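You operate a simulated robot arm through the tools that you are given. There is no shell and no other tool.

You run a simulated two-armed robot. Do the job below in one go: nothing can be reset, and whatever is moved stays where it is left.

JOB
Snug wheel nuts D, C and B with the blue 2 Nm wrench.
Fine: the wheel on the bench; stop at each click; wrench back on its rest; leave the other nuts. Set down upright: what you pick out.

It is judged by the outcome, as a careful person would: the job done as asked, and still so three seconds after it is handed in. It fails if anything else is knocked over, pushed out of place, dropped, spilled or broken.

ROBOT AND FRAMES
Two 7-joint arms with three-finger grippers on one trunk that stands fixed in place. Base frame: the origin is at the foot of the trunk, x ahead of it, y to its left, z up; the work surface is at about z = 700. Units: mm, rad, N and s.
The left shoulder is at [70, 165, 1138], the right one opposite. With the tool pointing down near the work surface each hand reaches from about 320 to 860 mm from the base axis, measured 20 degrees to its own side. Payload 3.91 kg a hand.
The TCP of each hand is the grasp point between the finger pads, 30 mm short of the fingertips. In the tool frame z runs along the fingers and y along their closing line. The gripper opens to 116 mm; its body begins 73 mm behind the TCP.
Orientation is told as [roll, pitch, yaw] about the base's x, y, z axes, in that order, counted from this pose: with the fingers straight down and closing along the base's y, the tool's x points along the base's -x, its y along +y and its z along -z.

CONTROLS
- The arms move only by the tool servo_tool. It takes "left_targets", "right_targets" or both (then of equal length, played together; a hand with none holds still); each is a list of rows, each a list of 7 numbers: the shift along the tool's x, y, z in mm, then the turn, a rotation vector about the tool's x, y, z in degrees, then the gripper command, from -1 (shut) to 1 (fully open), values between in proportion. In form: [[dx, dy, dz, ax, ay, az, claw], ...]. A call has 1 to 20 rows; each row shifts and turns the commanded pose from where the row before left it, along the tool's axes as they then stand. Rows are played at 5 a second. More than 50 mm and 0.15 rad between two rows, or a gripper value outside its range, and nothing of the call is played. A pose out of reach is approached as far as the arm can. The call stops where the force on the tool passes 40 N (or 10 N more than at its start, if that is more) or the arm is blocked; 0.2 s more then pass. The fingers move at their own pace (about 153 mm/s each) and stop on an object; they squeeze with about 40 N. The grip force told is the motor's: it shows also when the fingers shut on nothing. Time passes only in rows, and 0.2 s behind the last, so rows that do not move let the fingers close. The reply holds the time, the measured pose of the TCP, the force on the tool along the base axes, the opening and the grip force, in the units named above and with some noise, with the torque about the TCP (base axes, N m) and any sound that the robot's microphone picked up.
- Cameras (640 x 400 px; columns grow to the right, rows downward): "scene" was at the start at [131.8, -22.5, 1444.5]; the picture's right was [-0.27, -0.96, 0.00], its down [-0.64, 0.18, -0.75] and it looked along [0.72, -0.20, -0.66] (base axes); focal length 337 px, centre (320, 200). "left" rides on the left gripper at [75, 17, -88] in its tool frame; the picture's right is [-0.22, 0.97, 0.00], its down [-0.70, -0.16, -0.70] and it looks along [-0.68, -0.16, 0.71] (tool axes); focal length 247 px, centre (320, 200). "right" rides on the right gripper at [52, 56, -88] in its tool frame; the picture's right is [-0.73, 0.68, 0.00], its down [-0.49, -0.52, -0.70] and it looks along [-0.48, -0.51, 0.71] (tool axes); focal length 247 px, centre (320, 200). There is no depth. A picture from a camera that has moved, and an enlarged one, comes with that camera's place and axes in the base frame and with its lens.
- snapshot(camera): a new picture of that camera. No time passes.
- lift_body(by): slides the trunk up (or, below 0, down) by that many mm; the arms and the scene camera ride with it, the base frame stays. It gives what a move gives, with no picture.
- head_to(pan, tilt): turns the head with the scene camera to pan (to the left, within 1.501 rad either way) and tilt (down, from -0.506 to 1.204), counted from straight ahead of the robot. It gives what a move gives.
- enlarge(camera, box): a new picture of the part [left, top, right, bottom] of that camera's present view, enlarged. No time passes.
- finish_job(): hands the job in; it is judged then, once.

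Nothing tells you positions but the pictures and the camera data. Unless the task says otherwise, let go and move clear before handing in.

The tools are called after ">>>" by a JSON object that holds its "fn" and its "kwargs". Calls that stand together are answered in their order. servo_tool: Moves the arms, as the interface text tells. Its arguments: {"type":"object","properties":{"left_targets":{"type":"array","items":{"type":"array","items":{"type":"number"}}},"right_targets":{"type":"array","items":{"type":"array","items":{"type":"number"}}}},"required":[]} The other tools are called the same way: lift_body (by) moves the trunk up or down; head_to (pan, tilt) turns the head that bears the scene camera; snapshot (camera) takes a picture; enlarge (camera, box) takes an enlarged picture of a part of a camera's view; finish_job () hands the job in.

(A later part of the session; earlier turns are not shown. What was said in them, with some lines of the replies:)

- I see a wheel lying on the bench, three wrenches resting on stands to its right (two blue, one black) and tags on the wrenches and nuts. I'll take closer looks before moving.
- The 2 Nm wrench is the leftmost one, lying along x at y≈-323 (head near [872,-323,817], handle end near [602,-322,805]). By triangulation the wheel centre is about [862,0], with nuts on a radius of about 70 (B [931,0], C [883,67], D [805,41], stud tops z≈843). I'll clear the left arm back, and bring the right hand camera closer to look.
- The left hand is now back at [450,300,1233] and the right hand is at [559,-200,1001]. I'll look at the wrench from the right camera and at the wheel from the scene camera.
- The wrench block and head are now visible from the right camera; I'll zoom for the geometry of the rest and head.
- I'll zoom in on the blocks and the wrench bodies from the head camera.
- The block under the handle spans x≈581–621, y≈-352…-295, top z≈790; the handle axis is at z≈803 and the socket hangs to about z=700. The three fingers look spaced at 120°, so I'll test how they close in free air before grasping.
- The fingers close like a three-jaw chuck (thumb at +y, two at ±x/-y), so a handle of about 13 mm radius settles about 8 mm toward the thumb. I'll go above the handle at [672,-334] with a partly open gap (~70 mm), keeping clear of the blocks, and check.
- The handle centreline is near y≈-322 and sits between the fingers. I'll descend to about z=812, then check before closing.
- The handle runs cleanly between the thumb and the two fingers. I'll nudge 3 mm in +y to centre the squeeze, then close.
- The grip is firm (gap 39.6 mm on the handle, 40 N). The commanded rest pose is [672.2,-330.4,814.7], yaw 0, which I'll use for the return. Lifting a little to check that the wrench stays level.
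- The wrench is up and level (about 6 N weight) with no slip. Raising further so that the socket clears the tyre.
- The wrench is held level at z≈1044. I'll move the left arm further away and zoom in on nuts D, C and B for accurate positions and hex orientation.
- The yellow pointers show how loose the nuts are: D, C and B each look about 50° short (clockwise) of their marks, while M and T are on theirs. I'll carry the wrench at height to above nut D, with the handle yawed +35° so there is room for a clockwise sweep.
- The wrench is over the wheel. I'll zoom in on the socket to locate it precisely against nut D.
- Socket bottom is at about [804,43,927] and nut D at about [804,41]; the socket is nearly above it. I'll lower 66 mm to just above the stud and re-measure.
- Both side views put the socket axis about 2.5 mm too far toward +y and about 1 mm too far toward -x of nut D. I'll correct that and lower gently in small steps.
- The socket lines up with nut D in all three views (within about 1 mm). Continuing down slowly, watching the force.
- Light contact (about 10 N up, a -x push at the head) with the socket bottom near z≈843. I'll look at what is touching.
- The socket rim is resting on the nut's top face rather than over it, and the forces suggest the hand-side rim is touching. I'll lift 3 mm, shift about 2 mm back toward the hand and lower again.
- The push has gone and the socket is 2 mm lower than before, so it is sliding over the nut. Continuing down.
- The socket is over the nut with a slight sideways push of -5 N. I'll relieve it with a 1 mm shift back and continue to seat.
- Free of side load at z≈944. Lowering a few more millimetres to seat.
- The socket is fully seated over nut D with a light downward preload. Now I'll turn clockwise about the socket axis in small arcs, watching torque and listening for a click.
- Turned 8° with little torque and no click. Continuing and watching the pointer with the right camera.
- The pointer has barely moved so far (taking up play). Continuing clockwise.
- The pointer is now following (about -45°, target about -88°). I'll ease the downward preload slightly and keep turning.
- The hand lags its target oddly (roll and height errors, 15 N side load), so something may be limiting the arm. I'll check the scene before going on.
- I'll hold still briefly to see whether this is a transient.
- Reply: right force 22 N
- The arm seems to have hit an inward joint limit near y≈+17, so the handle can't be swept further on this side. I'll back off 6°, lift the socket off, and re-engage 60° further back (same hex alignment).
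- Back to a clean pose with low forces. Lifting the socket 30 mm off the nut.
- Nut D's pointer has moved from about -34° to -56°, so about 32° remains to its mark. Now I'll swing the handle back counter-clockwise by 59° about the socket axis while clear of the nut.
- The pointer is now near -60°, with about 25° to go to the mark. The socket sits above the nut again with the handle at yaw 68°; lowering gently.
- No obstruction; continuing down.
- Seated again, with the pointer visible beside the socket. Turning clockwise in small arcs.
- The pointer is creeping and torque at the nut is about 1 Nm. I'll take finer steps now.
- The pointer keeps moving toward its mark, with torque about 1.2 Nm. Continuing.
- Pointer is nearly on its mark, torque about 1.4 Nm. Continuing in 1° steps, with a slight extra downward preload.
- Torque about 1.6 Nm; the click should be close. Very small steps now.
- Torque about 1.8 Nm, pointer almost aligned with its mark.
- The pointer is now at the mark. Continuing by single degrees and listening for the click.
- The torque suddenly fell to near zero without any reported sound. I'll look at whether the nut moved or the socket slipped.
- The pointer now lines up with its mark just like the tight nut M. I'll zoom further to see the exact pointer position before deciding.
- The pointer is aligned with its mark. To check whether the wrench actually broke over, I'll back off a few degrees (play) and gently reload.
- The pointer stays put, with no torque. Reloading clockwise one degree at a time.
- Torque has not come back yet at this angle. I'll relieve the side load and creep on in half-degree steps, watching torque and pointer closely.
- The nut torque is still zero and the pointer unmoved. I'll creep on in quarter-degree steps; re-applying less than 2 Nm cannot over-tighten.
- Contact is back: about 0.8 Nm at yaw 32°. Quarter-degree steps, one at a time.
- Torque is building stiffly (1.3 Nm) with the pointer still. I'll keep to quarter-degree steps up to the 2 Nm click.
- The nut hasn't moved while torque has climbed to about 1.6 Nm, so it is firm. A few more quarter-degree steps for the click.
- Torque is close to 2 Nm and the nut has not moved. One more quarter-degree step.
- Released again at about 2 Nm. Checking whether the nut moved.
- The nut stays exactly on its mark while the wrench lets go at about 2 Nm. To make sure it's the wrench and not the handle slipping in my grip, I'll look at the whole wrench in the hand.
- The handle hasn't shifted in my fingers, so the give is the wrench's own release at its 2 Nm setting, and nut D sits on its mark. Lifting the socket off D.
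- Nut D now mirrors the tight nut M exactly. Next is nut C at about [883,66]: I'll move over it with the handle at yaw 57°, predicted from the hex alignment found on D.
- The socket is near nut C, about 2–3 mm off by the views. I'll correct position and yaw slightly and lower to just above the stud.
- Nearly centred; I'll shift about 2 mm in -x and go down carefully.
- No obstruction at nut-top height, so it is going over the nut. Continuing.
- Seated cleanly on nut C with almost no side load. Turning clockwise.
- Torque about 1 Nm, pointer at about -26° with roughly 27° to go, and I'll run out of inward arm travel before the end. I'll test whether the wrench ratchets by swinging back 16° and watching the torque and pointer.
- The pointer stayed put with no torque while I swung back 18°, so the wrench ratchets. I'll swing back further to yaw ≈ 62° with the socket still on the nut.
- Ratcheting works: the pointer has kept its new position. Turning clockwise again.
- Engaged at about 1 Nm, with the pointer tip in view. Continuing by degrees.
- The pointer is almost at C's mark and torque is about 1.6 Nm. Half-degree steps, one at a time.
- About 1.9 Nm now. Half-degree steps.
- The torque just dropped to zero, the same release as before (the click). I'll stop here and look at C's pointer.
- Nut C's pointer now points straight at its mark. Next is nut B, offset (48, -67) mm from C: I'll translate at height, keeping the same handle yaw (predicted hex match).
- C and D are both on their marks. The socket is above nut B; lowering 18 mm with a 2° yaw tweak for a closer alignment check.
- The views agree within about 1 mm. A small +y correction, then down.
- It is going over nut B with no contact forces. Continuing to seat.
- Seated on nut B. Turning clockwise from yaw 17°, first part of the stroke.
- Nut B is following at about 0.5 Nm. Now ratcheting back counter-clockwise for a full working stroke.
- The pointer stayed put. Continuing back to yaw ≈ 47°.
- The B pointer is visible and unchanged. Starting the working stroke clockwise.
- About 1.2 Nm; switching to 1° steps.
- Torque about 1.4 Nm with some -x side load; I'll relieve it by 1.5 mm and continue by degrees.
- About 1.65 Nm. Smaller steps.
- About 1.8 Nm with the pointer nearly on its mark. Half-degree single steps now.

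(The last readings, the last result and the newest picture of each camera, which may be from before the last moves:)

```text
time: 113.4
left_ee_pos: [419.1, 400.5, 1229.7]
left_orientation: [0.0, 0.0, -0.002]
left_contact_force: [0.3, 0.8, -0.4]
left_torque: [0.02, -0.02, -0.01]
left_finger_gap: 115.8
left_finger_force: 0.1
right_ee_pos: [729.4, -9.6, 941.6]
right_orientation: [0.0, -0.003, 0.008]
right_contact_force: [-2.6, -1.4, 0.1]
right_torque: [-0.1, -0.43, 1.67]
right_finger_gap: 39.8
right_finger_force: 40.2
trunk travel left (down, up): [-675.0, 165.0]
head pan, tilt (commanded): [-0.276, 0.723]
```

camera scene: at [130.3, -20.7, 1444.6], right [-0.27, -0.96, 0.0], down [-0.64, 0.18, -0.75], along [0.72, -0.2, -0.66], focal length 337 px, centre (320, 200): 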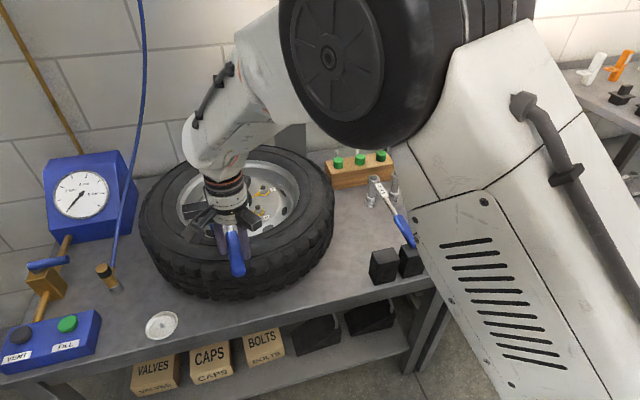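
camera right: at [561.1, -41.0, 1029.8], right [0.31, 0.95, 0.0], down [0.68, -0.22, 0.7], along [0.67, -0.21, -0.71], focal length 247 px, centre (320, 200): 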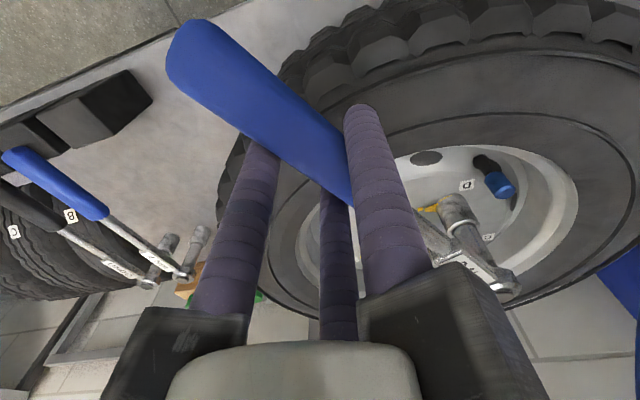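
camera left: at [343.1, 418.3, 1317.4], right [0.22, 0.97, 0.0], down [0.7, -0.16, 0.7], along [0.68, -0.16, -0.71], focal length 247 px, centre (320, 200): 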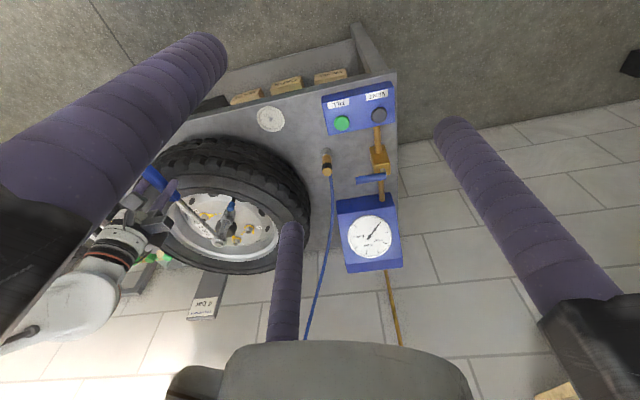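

>>> {"fn": "servo_tool", "kwargs": {"right_targets": [[0.08, 1.77, 0, 0, 0, 0.5, -1]]}}

```text
time: 113.8
left_ee_pos: [419.7, 400.6, 1230.4]
left_orientation: [0.0, 0.0, -0.001]
left_contact_force: [-0.6, 0.3, 0.0]
left_torque: [-0.02, 0.0, 0.01]
left_finger_gap: 115.9
left_finger_force: 0.0
right_ee_pos: [729.2, -7.7, 942.1]
right_orientation: [0.001, -0.001, 0.0]
right_contact_force: [-1.3, -1.7, -0.8]
right_torque: [-0.19, -0.26, 1.6]
right_finger_gap: 39.8
right_finger_force: 39.6
trunk travel left (down, up): [-675.0, 165.0]
head pan, tilt (commanded): [-0.276, 0.723]
```

>>> {"fn": "servo_tool", "kwargs": {"right_targets": [[0.08, 1.77, 0, 0, 0, 0.5, -1]]}}

>>> {"fn": "enlarge", "kwargs": {"camera": "right", "box": [410, 150, 470, 220]}}

```text
time: 114.2
left_ee_pos: [420.3, 400.6, 1230.2]
left_orientation: [0.0, -0.002, 0.0]
left_contact_force: [-0.9, 0.6, 0.6]
left_torque: [0.0, 0.01, -0.02]
left_finger_gap: 116.0
left_finger_force: 0.0
right_ee_pos: [730.1, -6.1, 941.4]
right_orientation: [0.001, 0.001, -0.011]
right_contact_force: [-0.7, -0.2, -2.6]
right_torque: [-0.01, 0.0, -0.03]
right_finger_gap: 39.9
right_finger_force: 40.4
trunk travel left (down, up): [-675.0, 165.0]
head pan, tilt (commanded): [-0.276, 0.723]
```

```text
5.71 times, centred on (440, 185) of right
camera zoom: at [677.9, 50.6, 1029.2], right [0.74, 0.67, 0.0], down [0.48, -0.53, 0.7], along [0.47, -0.52, -0.71], focal length 1411 px, centre (-366, 286)
```

zoom: 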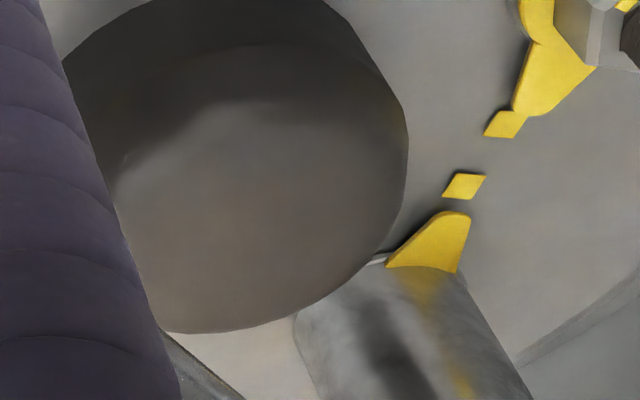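

B has released at 2 Nm too. Lifting off and checking all pointers.

>>> {"fn": "servo_tool", "kwargs": {"right_targets": [[0, 0, -4, 0, 0, 0, -1], [0, 0, -6, 0, 0, 0, -1], [0, 0, -8, 0, 0, 0, -1], [0, 0, -10, 0, 0, 0, -1], [0, 0, -15, 0, 0, 0, -1], [0, 0, -20, 0, 0, 0, -1], [0, 0, -20, 0, 0, 0, -1], [0, 0, -20, 0, 0, 0, -1], [0, 0, 0, 0, 0, 0, -1]]}}

>>> {"fn": "enlarge", "kwargs": {"camera": "right", "box": [350, 60, 550, 240]}}

>>> {"fn": "enlarge", "kwargs": {"camera": "left", "box": [180, 180, 270, 270]}}

>>> {"fn": "snapshot", "kwargs": {"camera": "scene"}}

```text
time: 116.2
left_ee_pos: [421.8, 400.6, 1229.5]
left_orientation: [0.001, 0.003, 0.0]
left_contact_force: [-0.4, 0.6, -0.5]
left_torque: [0.0, 0.0, -0.01]
left_finger_gap: 116.1
left_finger_force: 0.1
right_ee_pos: [729.5, -5.7, 1045.0]
right_orientation: [0.001, 0.002, -0.009]
right_contact_force: [-0.8, 0.1, -7.4]
right_torque: [0.01, 0.63, 0.02]
right_finger_gap: 39.3
right_finger_force: 39.4
trunk travel left (down, up): [-675.0, 165.0]
head pan, tilt (commanded): [-0.276, 0.723]
```

```text
2.22 times, centred on (450, 150) of right
camera zoom: at [678.5, 51.4, 1133.2], right [0.74, 0.67, 0.0], down [0.48, -0.53, 0.7], along [0.47, -0.52, -0.71], focal length 549 px, centre (31, 311)
```

zoom: 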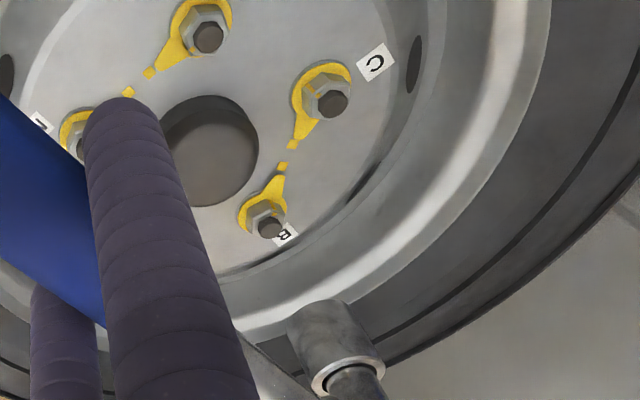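

```text
4.44 times, centred on (225, 225) of left
camera zoom: at [345.4, 417.4, 1317.1], right [0.22, 0.97, 0.0], down [0.7, -0.16, 0.7], along [0.68, -0.16, -0.72], focal length 1098 px, centre (742, 89)
```

zoom: 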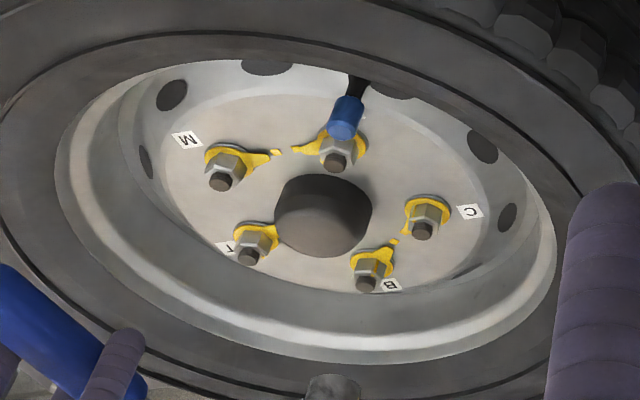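

```text
taken
camera scene: at [133.2, -22.3, 1444.3], right [-0.27, -0.96, 0.0], down [-0.64, 0.18, -0.75], along [0.72, -0.2, -0.66], focal length 337 px, centre (320, 200)
```

scene: 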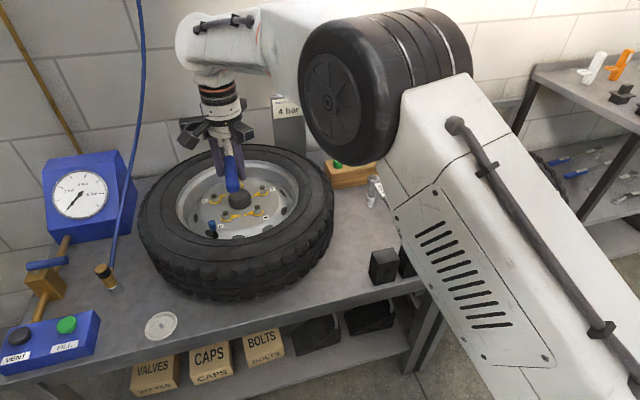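

All three pointers (D, C, B) now sit on their marks, and M and T are untouched. I'll carry the wrench back over its rest at height.

>>> {"fn": "servo_tool", "kwargs": {"right_targets": [[3, -15, 0, 0, 0, -0.5, -1], [5.6, -31, 0, 0, 0, 0, -1], [5.6, -31, 0, 0, 0, 0, -1], [5.6, -31, 0, 0, 0, 0, -1], [5.6, -31, 0, 0, 0, 0, -1], [5.6, -31, 0, 0, 0, 0, -1], [5.6, -31, 0, 0, 0, 0, -1], [5.6, -31, 0, 0, 0, 0, -1], [5.6, -31, 0, 0, 0, 0, -1], [5.6, -31, 0, 0, 0, 0, -1], [3, -30, 0, 0, 0, 0, -1], [0, 0, 0, 0, 0, 0, -1], [0, 0, 0, 0, 0, 0, -1]]}}

>>> {"fn": "snapshot", "kwargs": {"camera": "scene"}}

>>> {"fn": "snapshot", "kwargs": {"camera": "right"}}

```text
time: 119.0
left_ee_pos: [420.2, 400.3, 1228.7]
left_orientation: [0.0, -0.001, 0.0]
left_contact_force: [0.3, 0.3, -0.2]
left_torque: [0.01, -0.03, -0.02]
left_finger_gap: 116.0
left_finger_force: 0.0
right_ee_pos: [676.2, -331.6, 1043.3]
right_orientation: [0.0, -0.001, 0.001]
right_contact_force: [0.5, -0.2, -6.5]
right_torque: [-0.04, 0.63, -0.01]
right_finger_gap: 39.7
right_finger_force: 40.0
trunk travel left (down, up): [-675.0, 165.0]
head pan, tilt (commanded): [-0.276, 0.723]
```

```text
taken
camera scene: at [132.7, -22.9, 1444.4], right [-0.27, -0.96, 0.0], down [-0.64, 0.18, -0.75], along [0.72, -0.2, -0.66], focal length 337 px, centre (320, 200)
```

scene: 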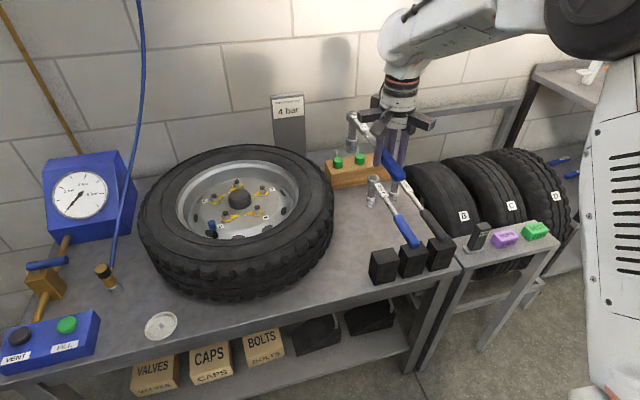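

```text
taken
camera right: at [623.8, -275.8, 1131.7], right [0.73, 0.68, 0.0], down [0.49, -0.52, 0.7], along [0.48, -0.51, -0.71], focal length 247 px, centre (320, 200)
```

right: 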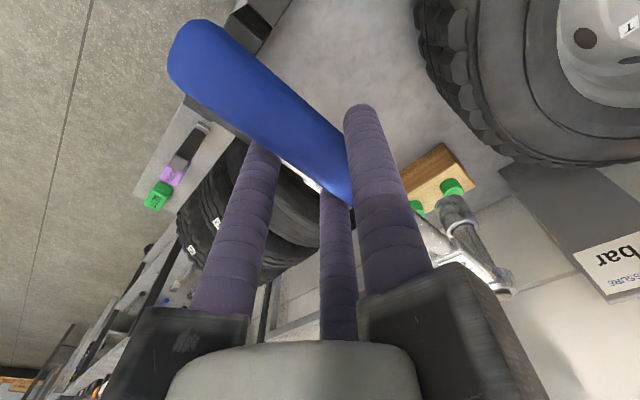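

Compared with the same height at pick-up, I'm about 3 mm off in y. I'll zoom to check the wrench's tilt in the hand before lowering.

>>> {"fn": "enlarge", "kwargs": {"camera": "right", "box": [390, 170, 530, 310]}}

>>> {"fn": "enlarge", "kwargs": {"camera": "scene", "box": [330, 90, 430, 200]}}

```text
2.86 times, centred on (460, 240) of right
camera zoom: at [623.8, -275.8, 1131.7], right [0.73, 0.68, 0.0], down [0.49, -0.52, 0.7], along [0.48, -0.51, -0.71], focal length 706 px, centre (-80, 86)
```

zoom: 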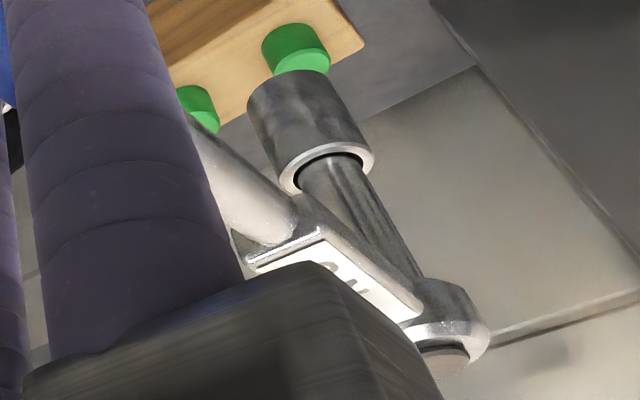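

```text
3.64 times, centred on (380, 145) of scene
camera zoom: at [132.7, -22.9, 1444.4], right [-0.27, -0.96, 0.0], down [-0.64, 0.18, -0.75], along [0.72, -0.2, -0.66], focal length 1225 px, centre (102, 400)
```

zoom: 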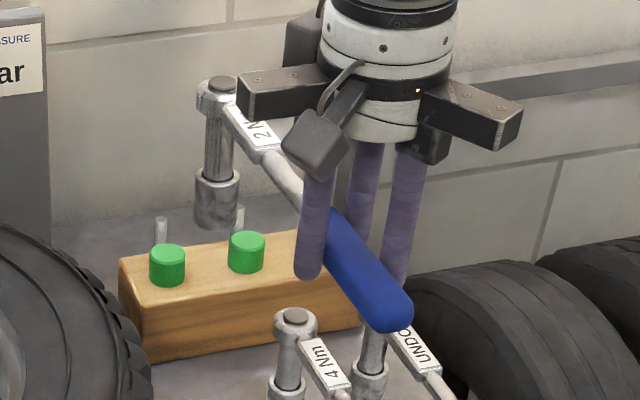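

The wrench has rolled about 2° in the grip (socket bottom toward -y). I'll correct that roll and the y offset at height, then descend most of the way.

>>> {"fn": "servo_tool", "kwargs": {"right_targets": [[0.3, 2.3, 0, -2.0, 0, 0, -1], [0, 0, 15, 0, 0, 0, -1], [0, 0, 30, 0, 0, 0, -1], [0, 0, 30, 0, 0, 0, -1], [0, 0, 30, 0, 0, 0, -1], [0, 0, 30, 0, 0, 0, -1], [0, 0, 30, 0, 0, 0, -1], [0, 0, 20, 0, 0, 0, -1], [0, 0, 10, 0, 0, 0, -1], [0, 0, 0, 0, 0, 0, -1], [0, 0, 0, 0, 0, 0, -1]]}}

>>> {"fn": "snapshot", "kwargs": {"camera": "right"}}

>>> {"fn": "enlarge", "kwargs": {"camera": "scene", "box": [330, 150, 450, 290]}}

```text
time: 121.4
left_ee_pos: [420.5, 400.9, 1229.2]
left_orientation: [0.001, -0.001, 0.001]
left_contact_force: [-0.5, 0.0, 0.1]
left_torque: [-0.01, 0.01, 0.0]
left_finger_gap: 115.8
left_finger_force: 0.0
right_ee_pos: [674.1, -323.3, 848.9]
right_orientation: [0.036, 0.0, 0.002]
right_contact_force: [0.5, 1.0, -6.0]
right_torque: [-0.06, 0.6, -0.03]
right_finger_gap: 39.5
right_finger_force: 40.0
trunk travel left (down, up): [-675.0, 165.0]
head pan, tilt (commanded): [-0.276, 0.723]
```

```text
taken
camera right: at [621.8, -270.1, 939.3], right [0.73, 0.68, 0.02], down [0.49, -0.55, 0.68], along [0.48, -0.49, -0.73], focal length 247 px, centre (320, 200)
```

right: 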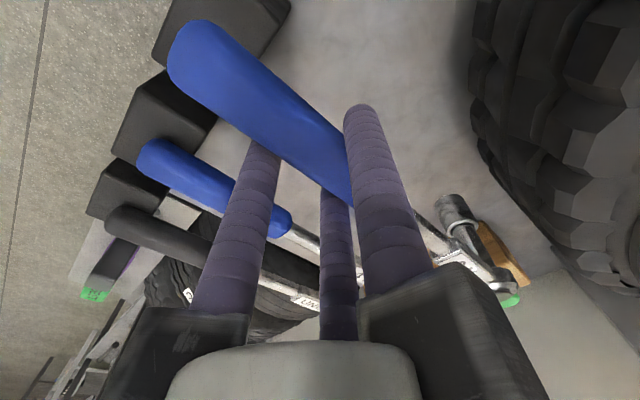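

```text
2.86 times, centred on (390, 220) of scene
camera zoom: at [132.7, -22.8, 1444.4], right [-0.27, -0.96, 0.0], down [-0.64, 0.18, -0.75], along [0.72, -0.2, -0.66], focal length 962 px, centre (120, 143)
```

zoom: 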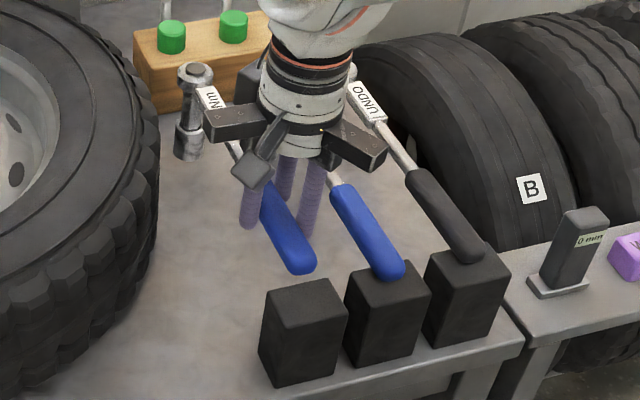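

Moving along the tilted tool axis shifted y by +7 mm. I'll bring it back over the block (y≈-331) and check alignment before the final lowering.

>>> {"fn": "servo_tool", "kwargs": {"right_targets": [[0, -3.8, 0, 0, 0, 0, -1], [0, -3.8, 0, 0, 0, 0, -1], [0, 0, 0, 0, 0, 0, -1], [0, 0, 0, 0, 0, 0, -1]]}}

>>> {"fn": "enlarge", "kwargs": {"camera": "right", "box": [130, 0, 350, 150]}}

>>> {"fn": "enlarge", "kwargs": {"camera": "scene", "box": [350, 160, 430, 290]}}

>>> {"fn": "enlarge", "kwargs": {"camera": "right", "box": [400, 170, 540, 310]}}

```text
time: 122.4
left_ee_pos: [420.3, 399.9, 1228.8]
left_orientation: [0.0, 0.001, -0.001]
left_contact_force: [-0.4, 0.6, 0.3]
left_torque: [-0.01, 0.0, 0.0]
left_finger_gap: 115.9
left_finger_force: 0.1
right_ee_pos: [673.2, -330.5, 848.9]
right_orientation: [0.036, 0.0, 0.0]
right_contact_force: [0.4, -0.5, -4.9]
right_torque: [-0.05, 0.6, 0.03]
right_finger_gap: 39.5
right_finger_force: 39.8
trunk travel left (down, up): [-675.0, 165.0]
head pan, tilt (commanded): [-0.276, 0.723]
```

```text
2.67 times, centred on (240, 75) of right
camera zoom: at [621.7, -276.9, 938.9], right [0.73, 0.68, 0.02], down [0.49, -0.55, 0.68], along [0.48, -0.49, -0.73], focal length 659 px, centre (533, 533)
```

zoom: 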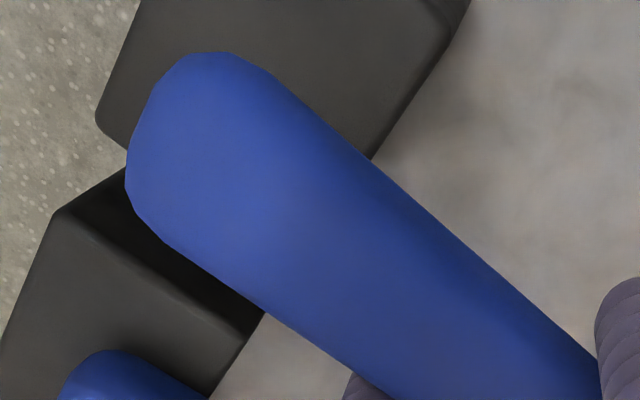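

```text
3.08 times, centred on (390, 225) of scene
camera zoom: at [132.7, -22.9, 1444.4], right [-0.27, -0.96, 0.0], down [-0.64, 0.18, -0.75], along [0.72, -0.2, -0.66], focal length 1036 px, centre (105, 123)
```

zoom: 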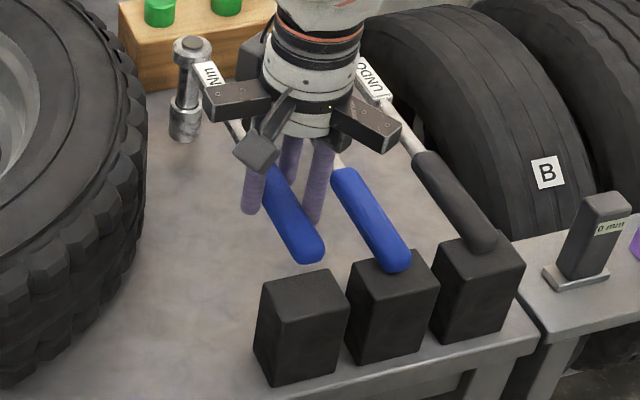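

```text
2.86 times, centred on (470, 240) of right
camera zoom: at [621.7, -276.9, 938.9], right [0.73, 0.68, 0.02], down [0.49, -0.55, 0.68], along [0.48, -0.49, -0.73], focal length 706 px, centre (-109, 86)
```

zoom: 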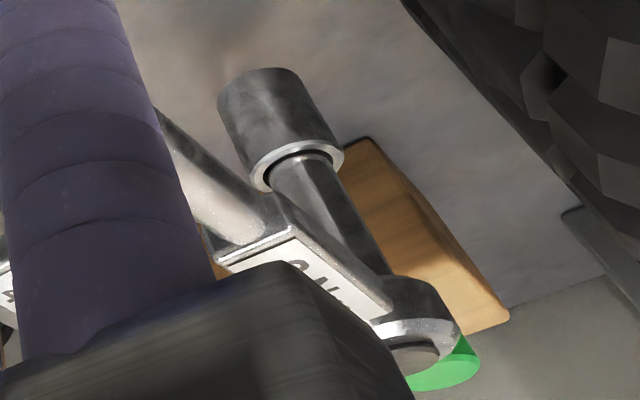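

The wrench lines up with its original lift-off path. Lowering straight down to just above the rest, then in fine steps.

>>> {"fn": "servo_tool", "kwargs": {"right_targets": [[0, -0.25, 7, 0, 0, 0, -1], [0, -0.25, 7, 0, 0, 0, -1], [0, -0.25, 7, 0, 0, 0, -1], [0, -0.17, 5, 0, 0, 0, -1], [0, 0, 0, 0, 0, 0, -1], [0, 0, 0, 0, 0, 0, -1]]}}

>>> {"fn": "enlarge", "kwargs": {"camera": "scene", "box": [350, 160, 430, 290]}}

```text
time: 123.8
left_ee_pos: [421.4, 400.4, 1229.2]
left_orientation: [-0.001, -0.001, 0.001]
left_contact_force: [-0.1, 0.5, -0.4]
left_torque: [-0.02, 0.0, -0.02]
left_finger_gap: 116.0
left_finger_force: 0.0
right_ee_pos: [673.8, -330.1, 823.4]
right_orientation: [0.035, -0.001, 0.001]
right_contact_force: [-0.5, 0.0, -7.2]
right_torque: [-0.08, 0.62, -0.01]
right_finger_gap: 39.3
right_finger_force: 39.7
trunk travel left (down, up): [-675.0, 165.0]
head pan, tilt (commanded): [-0.276, 0.723]
```

```text
3.08 times, centred on (390, 225) of scene
camera zoom: at [132.8, -22.8, 1444.4], right [-0.27, -0.96, 0.0], down [-0.64, 0.18, -0.75], along [0.72, -0.2, -0.66], focal length 1036 px, centre (105, 123)
```

zoom: 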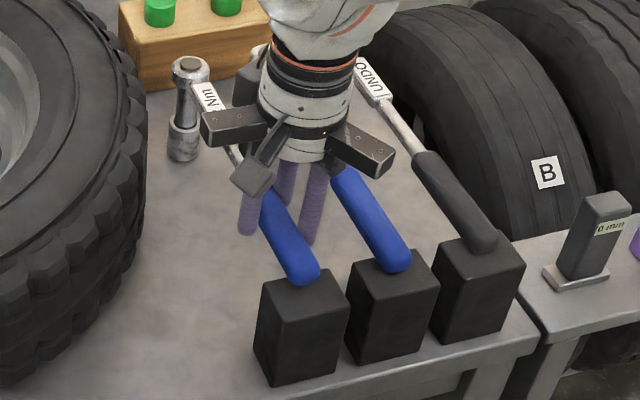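

>>> {"fn": "enlarge", "kwargs": {"camera": "scene", "box": [350, 210, 430, 290]}}

>>> {"fn": "enlarge", "kwargs": {"camera": "scene", "box": [330, 155, 410, 235]}}

```text
5.00 times, centred on (390, 250) of scene
camera zoom: at [132.8, -22.8, 1444.4], right [-0.27, -0.96, 0.0], down [-0.64, 0.18, -0.75], along [0.72, -0.2, -0.66], focal length 1684 px, centre (-30, -50)
```

zoom: 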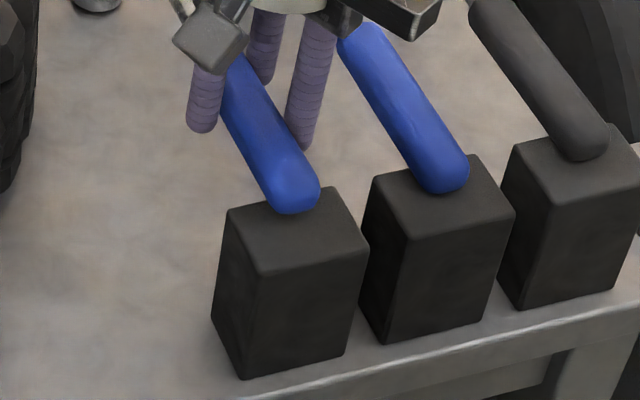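

```text
5.00 times, centred on (370, 195) of scene
camera zoom: at [132.8, -22.8, 1444.4], right [-0.27, -0.96, 0.0], down [-0.64, 0.18, -0.75], along [0.72, -0.2, -0.66], focal length 1684 px, centre (70, 225)
```

zoom: 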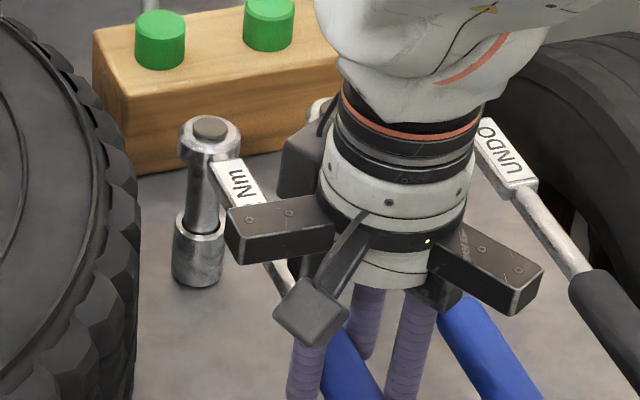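

The wrench sits about 3.5 mm toward +y of where it originally lay (it was nudged when gripped). I'll shift -3.4 mm and lower in fine steps to contact.

>>> {"fn": "servo_tool", "kwargs": {"right_targets": [[0, -3.4, 0, 0, 0, 0, -1], [0, -0.1, 2.5, 0, 0, 0, -1], [0, -0.1, 2.5, 0, 0, 0, -1], [0, 0, 0, 0, 0, 0, -1], [0, 0, 0, 0, 0, 0, -1]]}}

>>> {"fn": "enlarge", "kwargs": {"camera": "scene", "box": [350, 210, 430, 290]}}

```text
time: 125.0
left_ee_pos: [419.6, 399.8, 1230.7]
left_orientation: [-0.001, 0.0, 0.0]
left_contact_force: [0.1, 0.2, -0.1]
left_torque: [0.0, -0.01, 0.01]
left_finger_gap: 115.9
left_finger_force: 0.0
right_ee_pos: [671.2, -332.2, 819.7]
right_orientation: [0.036, -0.004, -0.001]
right_contact_force: [-0.3, -1.0, 5.5]
right_torque: [-0.27, -1.82, -0.23]
right_finger_gap: 39.6
right_finger_force: 39.7
trunk travel left (down, up): [-675.0, 165.0]
head pan, tilt (commanded): [-0.276, 0.723]
```

```text
5.00 times, centred on (390, 250) of scene
camera zoom: at [130.8, -22.2, 1444.7], right [-0.27, -0.96, 0.0], down [-0.64, 0.18, -0.75], along [0.72, -0.2, -0.66], focal length 1684 px, centre (-30, -50)
```

zoom: 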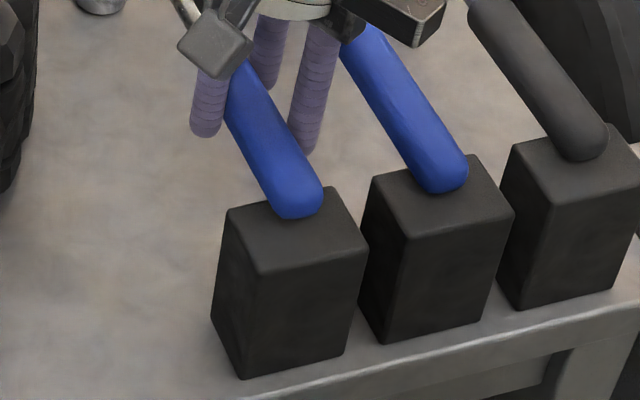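

Contact is at the socket end first, since the wrench droops about 1.4° in the grip. I'll lift 3 mm, pitch the hand to level the wrench, and lower again.

>>> {"fn": "servo_tool", "kwargs": {"right_targets": [[0, 0.1, -3, 0, 0, 0, -1], [0, 0, 0, 0, -1.4, 0, -1], [0, 0, 0, 0, 0, 0, -1], [0, -0.1, 3, 0, 0, 0, -1], [0, 0, 0, 0, 0, 0, -1]]}}

>>> {"fn": "enlarge", "kwargs": {"camera": "scene", "box": [350, 210, 430, 290]}}

>>> {"fn": "enlarge", "kwargs": {"camera": "scene", "box": [330, 155, 410, 235]}}

```text
time: 126.2
left_ee_pos: [420.2, 399.6, 1229.8]
left_orientation: [-0.001, 0.0, 0.001]
left_contact_force: [0.3, -0.3, -0.3]
left_torque: [0.02, 0.03, -0.01]
left_finger_gap: 116.2
left_finger_force: 0.1
right_ee_pos: [671.5, -331.3, 817.9]
right_orientation: [0.035, -0.026, 0.0]
right_contact_force: [0.2, 0.0, -7.1]
right_torque: [-0.07, 0.59, 0.03]
right_finger_gap: 39.4
right_finger_force: 39.7
trunk travel left (down, up): [-675.0, 165.0]
head pan, tilt (commanded): [-0.276, 0.723]
```

```text
5.00 times, centred on (390, 250) of scene
camera zoom: at [132.5, -22.8, 1444.4], right [-0.27, -0.96, 0.0], down [-0.64, 0.18, -0.75], along [0.72, -0.2, -0.66], focal length 1684 px, centre (-30, -50)
```

zoom: 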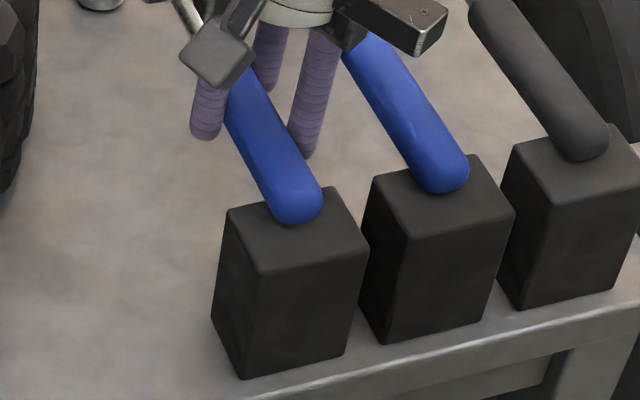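

```text
5.00 times, centred on (370, 195) of scene
camera zoom: at [132.5, -22.8, 1444.4], right [-0.27, -0.96, 0.0], down [-0.64, 0.18, -0.75], along [0.72, -0.2, -0.66], focal length 1684 px, centre (70, 225)
```

zoom: 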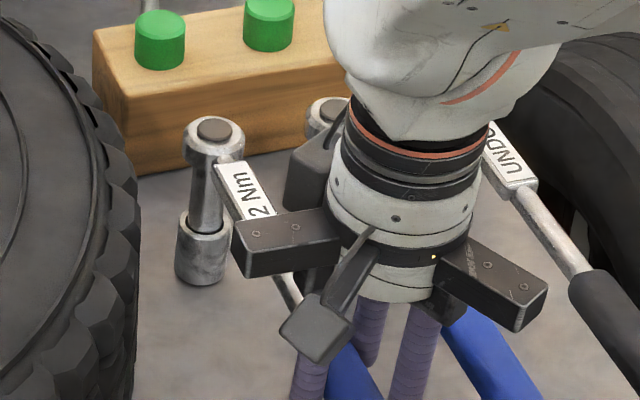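

Level now, about 3 mm above the rest. Lowering gently.

>>> {"fn": "servo_tool", "kwargs": {"right_targets": [[0, -0.05, 1.5, 0, 0, 0, -1], [0, -0.05, 1, 0, 0, 0, -1], [0, 0, 0, 0, 0, 0, -1]]}}

```text
time: 127.0
left_ee_pos: [420.9, 401.0, 1230.0]
left_orientation: [0.0, 0.002, -0.001]
left_contact_force: [0.4, 0.5, -0.6]
left_torque: [0.0, 0.02, 0.01]
left_finger_gap: 116.2
left_finger_force: 0.1
right_ee_pos: [672.5, -332.7, 815.5]
right_orientation: [0.035, -0.028, 0.0]
right_contact_force: [0.4, 1.4, -3.9]
right_torque: [-0.13, -0.09, -0.09]
right_finger_gap: 39.3
right_finger_force: 40.5
trunk travel left (down, up): [-675.0, 165.0]
head pan, tilt (commanded): [-0.276, 0.723]
```

>>> {"fn": "servo_tool", "kwargs": {"right_targets": [[0, 0, 1, 0, 0, 0, -1], [0, 0, 0, 0, 0, 0, -1]]}}

>>> {"fn": "enlarge", "kwargs": {"camera": "scene", "box": [350, 210, 430, 290]}}

```text
time: 127.6
left_ee_pos: [420.7, 400.6, 1229.8]
left_orientation: [0.001, -0.001, 0.0]
left_contact_force: [-0.3, -0.5, 0.9]
left_torque: [-0.02, -0.03, -0.01]
left_finger_gap: 115.9
left_finger_force: 0.0
right_ee_pos: [672.3, -332.7, 815.1]
right_orientation: [0.035, -0.026, -0.001]
right_contact_force: [2.7, -0.7, 0.2]
right_torque: [-0.19, -0.88, -0.2]
right_finger_gap: 39.6
right_finger_force: 39.5
trunk travel left (down, up): [-675.0, 165.0]
head pan, tilt (commanded): [-0.276, 0.723]
```

```text
5.00 times, centred on (390, 250) of scene
camera zoom: at [132.0, -22.6, 1444.5], right [-0.27, -0.96, 0.0], down [-0.64, 0.18, -0.75], along [0.72, -0.2, -0.66], focal length 1684 px, centre (-30, -50)
```

zoom: 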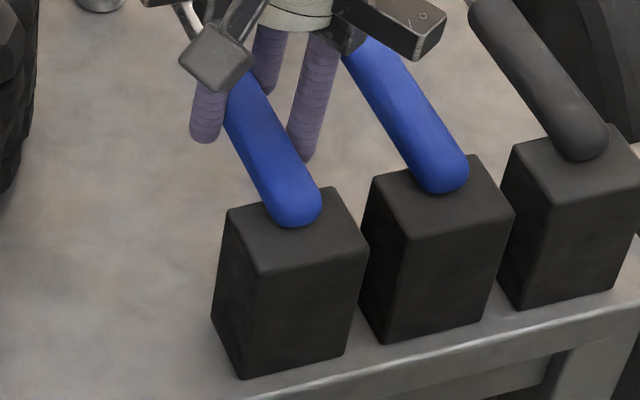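

The handle is back at its original spot on the block and the socket is on the bench. One last 0.7 mm, then open slowly.

>>> {"fn": "servo_tool", "kwargs": {"right_targets": [[0, 0, 0.7, 0, 0, 0, -1], [0, 0, 0, 0, 0, 0, -0.3], [0, 0, 0, 0, 0, 0, -0.2], [0, 0, 0, 0, 0, 0, 0], [0, 0, 0, 0, 0, 0, 0.12], [0, 0, 0, 0, 0, 0, 0.15], [0, 0, 0, 0, 0, 0, 0.15]]}}

>>> {"fn": "snapshot", "kwargs": {"camera": "right"}}

>>> {"fn": "enlarge", "kwargs": {"camera": "scene", "box": [330, 150, 450, 290]}}

```text
time: 129.2
left_ee_pos: [419.3, 400.2, 1230.1]
left_orientation: [0.001, 0.0, 0.0]
left_contact_force: [0.1, 0.0, 0.3]
left_torque: [-0.02, -0.01, -0.01]
left_finger_gap: 116.4
left_finger_force: 0.0
right_ee_pos: [672.7, -330.6, 815.6]
right_orientation: [0.034, -0.024, 0.001]
right_contact_force: [0.6, 0.6, 0.4]
right_torque: [-0.02, -0.02, -0.01]
right_finger_gap: 66.8
right_finger_force: 0.0
trunk travel left (down, up): [-675.0, 165.0]
head pan, tilt (commanded): [-0.276, 0.723]
```

```text
taken
camera right: at [618.1, -278.8, 903.6], right [0.73, 0.68, 0.04], down [0.47, -0.55, 0.69], along [0.49, -0.49, -0.72], focal length 247 px, centre (320, 200)
```

right: 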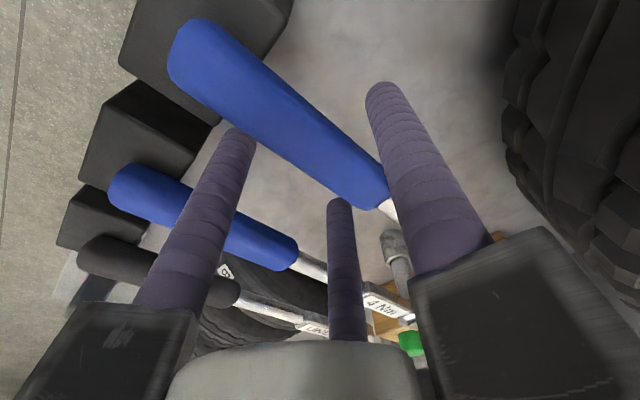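

```text
2.86 times, centred on (390, 220) of scene
camera zoom: at [131.8, -22.4, 1444.5], right [-0.27, -0.96, 0.0], down [-0.64, 0.18, -0.75], along [0.72, -0.2, -0.66], focal length 962 px, centre (120, 143)
```

zoom: 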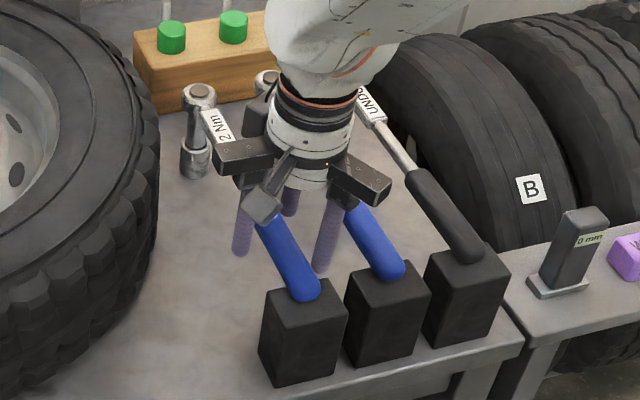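

Released with no residual force; the wrench stands on its rest as before. Withdrawing the fingers along their own axis.

>>> {"fn": "servo_tool", "kwargs": {"right_targets": [[0, 0, -8, 0, 0, 0, 0.15], [0, 0, -12, 0, 0, 0, 0.15], [0, 0, -20, 0, 0, 0, 0.15], [0, 0, -25, 0, 0, 0, 0.15], [0, 0, -30, 0, 0, 0, 0.15], [0, 0, -30, 0, 0, 0, 0.15], [0, 0, -30, 0, 0, 0, 0.15], [0, 0, -30, 0, 0, 0, 0.15], [0, 0, 0, 0, 0, 0, 0.15]]}}

>>> {"fn": "snapshot", "kwargs": {"camera": "right"}}

>>> {"fn": "enlarge", "kwargs": {"camera": "scene", "box": [330, 150, 450, 290]}}

```text
time: 131.2
left_ee_pos: [421.5, 400.8, 1229.3]
left_orientation: [-0.002, -0.001, 0.001]
left_contact_force: [-0.1, -0.3, -0.1]
left_torque: [0.01, 0.01, 0.03]
left_finger_gap: 116.0
left_finger_force: 0.0
right_ee_pos: [667.0, -340.3, 999.3]
right_orientation: [0.035, -0.024, -0.003]
right_contact_force: [-0.2, -0.2, -1.2]
right_torque: [0.01, -0.03, -0.01]
right_finger_gap: 66.2
right_finger_force: 0.0
trunk travel left (down, up): [-675.0, 165.0]
head pan, tilt (commanded): [-0.276, 0.723]
```

```text
taken
camera right: at [612.9, -285.8, 1088.3], right [0.73, 0.68, 0.04], down [0.47, -0.55, 0.69], along [0.49, -0.49, -0.72], focal length 247 px, centre (320, 200)
```

right: 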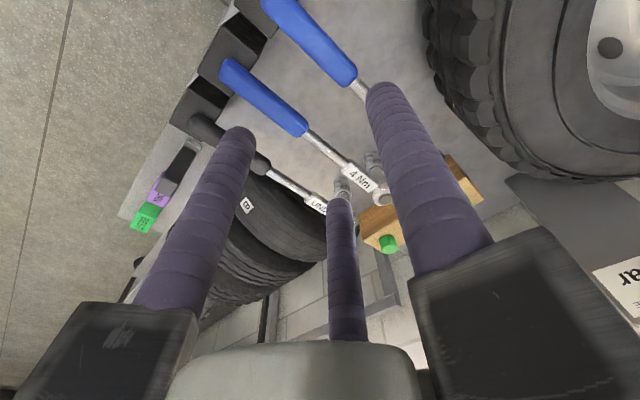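

```text
2.86 times, centred on (390, 220) of scene
camera zoom: at [132.5, -22.6, 1444.4], right [-0.27, -0.96, 0.0], down [-0.64, 0.18, -0.75], along [0.72, -0.2, -0.66], focal length 962 px, centre (120, 143)
```

zoom: 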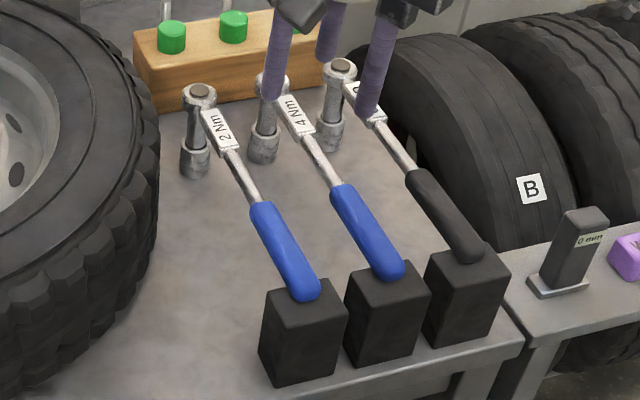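

The wrench is back on its rest, upright. I'll move the hand clear and do a last check of the nuts.

>>> {"fn": "servo_tool", "kwargs": {"right_targets": [[10, 0, -20, 2, 1.4, 0, 0.5], [20, 0, -30, 0, 0, 0, 1], [20, 0, -30, 0, 0, 0, 1], [20, 0, -30, 0, 0, 0, 1], [0, 0, 0, 0, 0, 0, 1]]}}

>>> {"fn": "snapshot", "kwargs": {"camera": "scene"}}

>>> {"fn": "enlarge", "kwargs": {"camera": "scene", "box": [205, 170, 285, 235]}}

>>> {"fn": "enlarge", "kwargs": {"camera": "left", "box": [190, 185, 260, 255]}}

```text
time: 132.4
left_ee_pos: [421.6, 399.6, 1229.6]
left_orientation: [0.0, 0.004, -0.001]
left_contact_force: [0.7, 0.2, -0.3]
left_torque: [-0.01, 0.01, 0.01]
left_finger_gap: 116.0
left_finger_force: 0.1
right_ee_pos: [599.0, -340.2, 1110.9]
right_orientation: [0.0, 0.001, 0.002]
right_contact_force: [1.2, -0.6, 0.0]
right_torque: [-0.02, 0.01, -0.01]
right_finger_gap: 115.9
right_finger_force: 0.0
trunk travel left (down, up): [-675.0, 165.0]
head pan, tilt (commanded): [-0.276, 0.723]
```

```text
taken
camera scene: at [132.9, -22.7, 1444.3], right [-0.27, -0.96, 0.0], down [-0.64, 0.18, -0.75], along [0.72, -0.2, -0.66], focal length 337 px, centre (320, 200)
```

scene: 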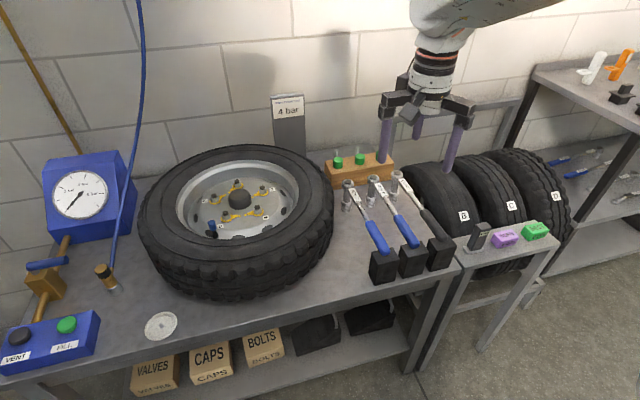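

```text
6.15 times, centred on (245, 202) of scene
camera zoom: at [132.9, -22.7, 1444.3], right [-0.27, -0.96, 0.0], down [-0.64, 0.18, -0.75], along [0.72, -0.2, -0.66], focal length 2072 px, centre (782, 185)
```

zoom: 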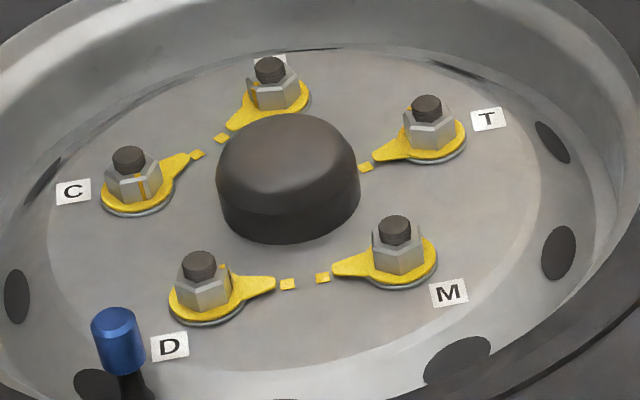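

```text
5.71 times, centred on (225, 220) of left
camera zoom: at [345.1, 417.0, 1317.3], right [0.22, 0.97, 0.0], down [0.7, -0.16, 0.7], along [0.68, -0.16, -0.71], focal length 1411 px, centre (863, 86)
```

zoom: 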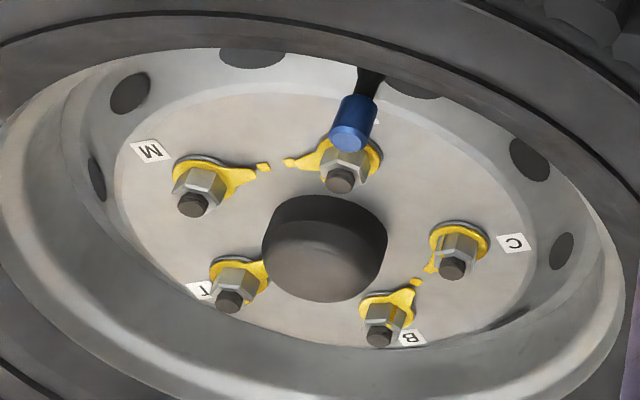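

The pointers on D, C and B now sit on their marks, like the already tight M and T. The 2 Nm wrench stands upright on its rest, the wheel hasn't moved, and both hands are empty and clear.

Each nut was turned until the wrench let go at about 2 Nm. The microphone never reported a click, so I went by that release and the marks. After D's release I reloaded the wrench once to check. It let go again at about 2 Nm, and the pointer didn't move. Handing in.

>>> {"fn": "finish_job", "kwargs": {}}

```text
The job is handed in.
```

I tightened nuts D, C and B with the blue 2 Nm wrench and put the wrench back on its rest, standing upright.

- **Nuts:** I turned each nut clockwise until the wrench let go at about 2 Nm. All three pointers now sit on their marks, like M and T, which I left alone.
- **Clicks:** The microphone never reported a click. I stopped each nut on that sudden drop in torque, backed up by the pointer reaching its mark.
- **Nut D:** I wasn't sure of the first release, so I reloaded the wrench once. It let go a second time at about 2 Nm, and the pointer did not move.
- **Wrench:** It may be about 4 mm to the left of where it started, but it is steady on its block.
- **Everything else:** The wheel is still in place on the bench, and I saw nothing knocked over or shifted. Both hands are empty and clear.
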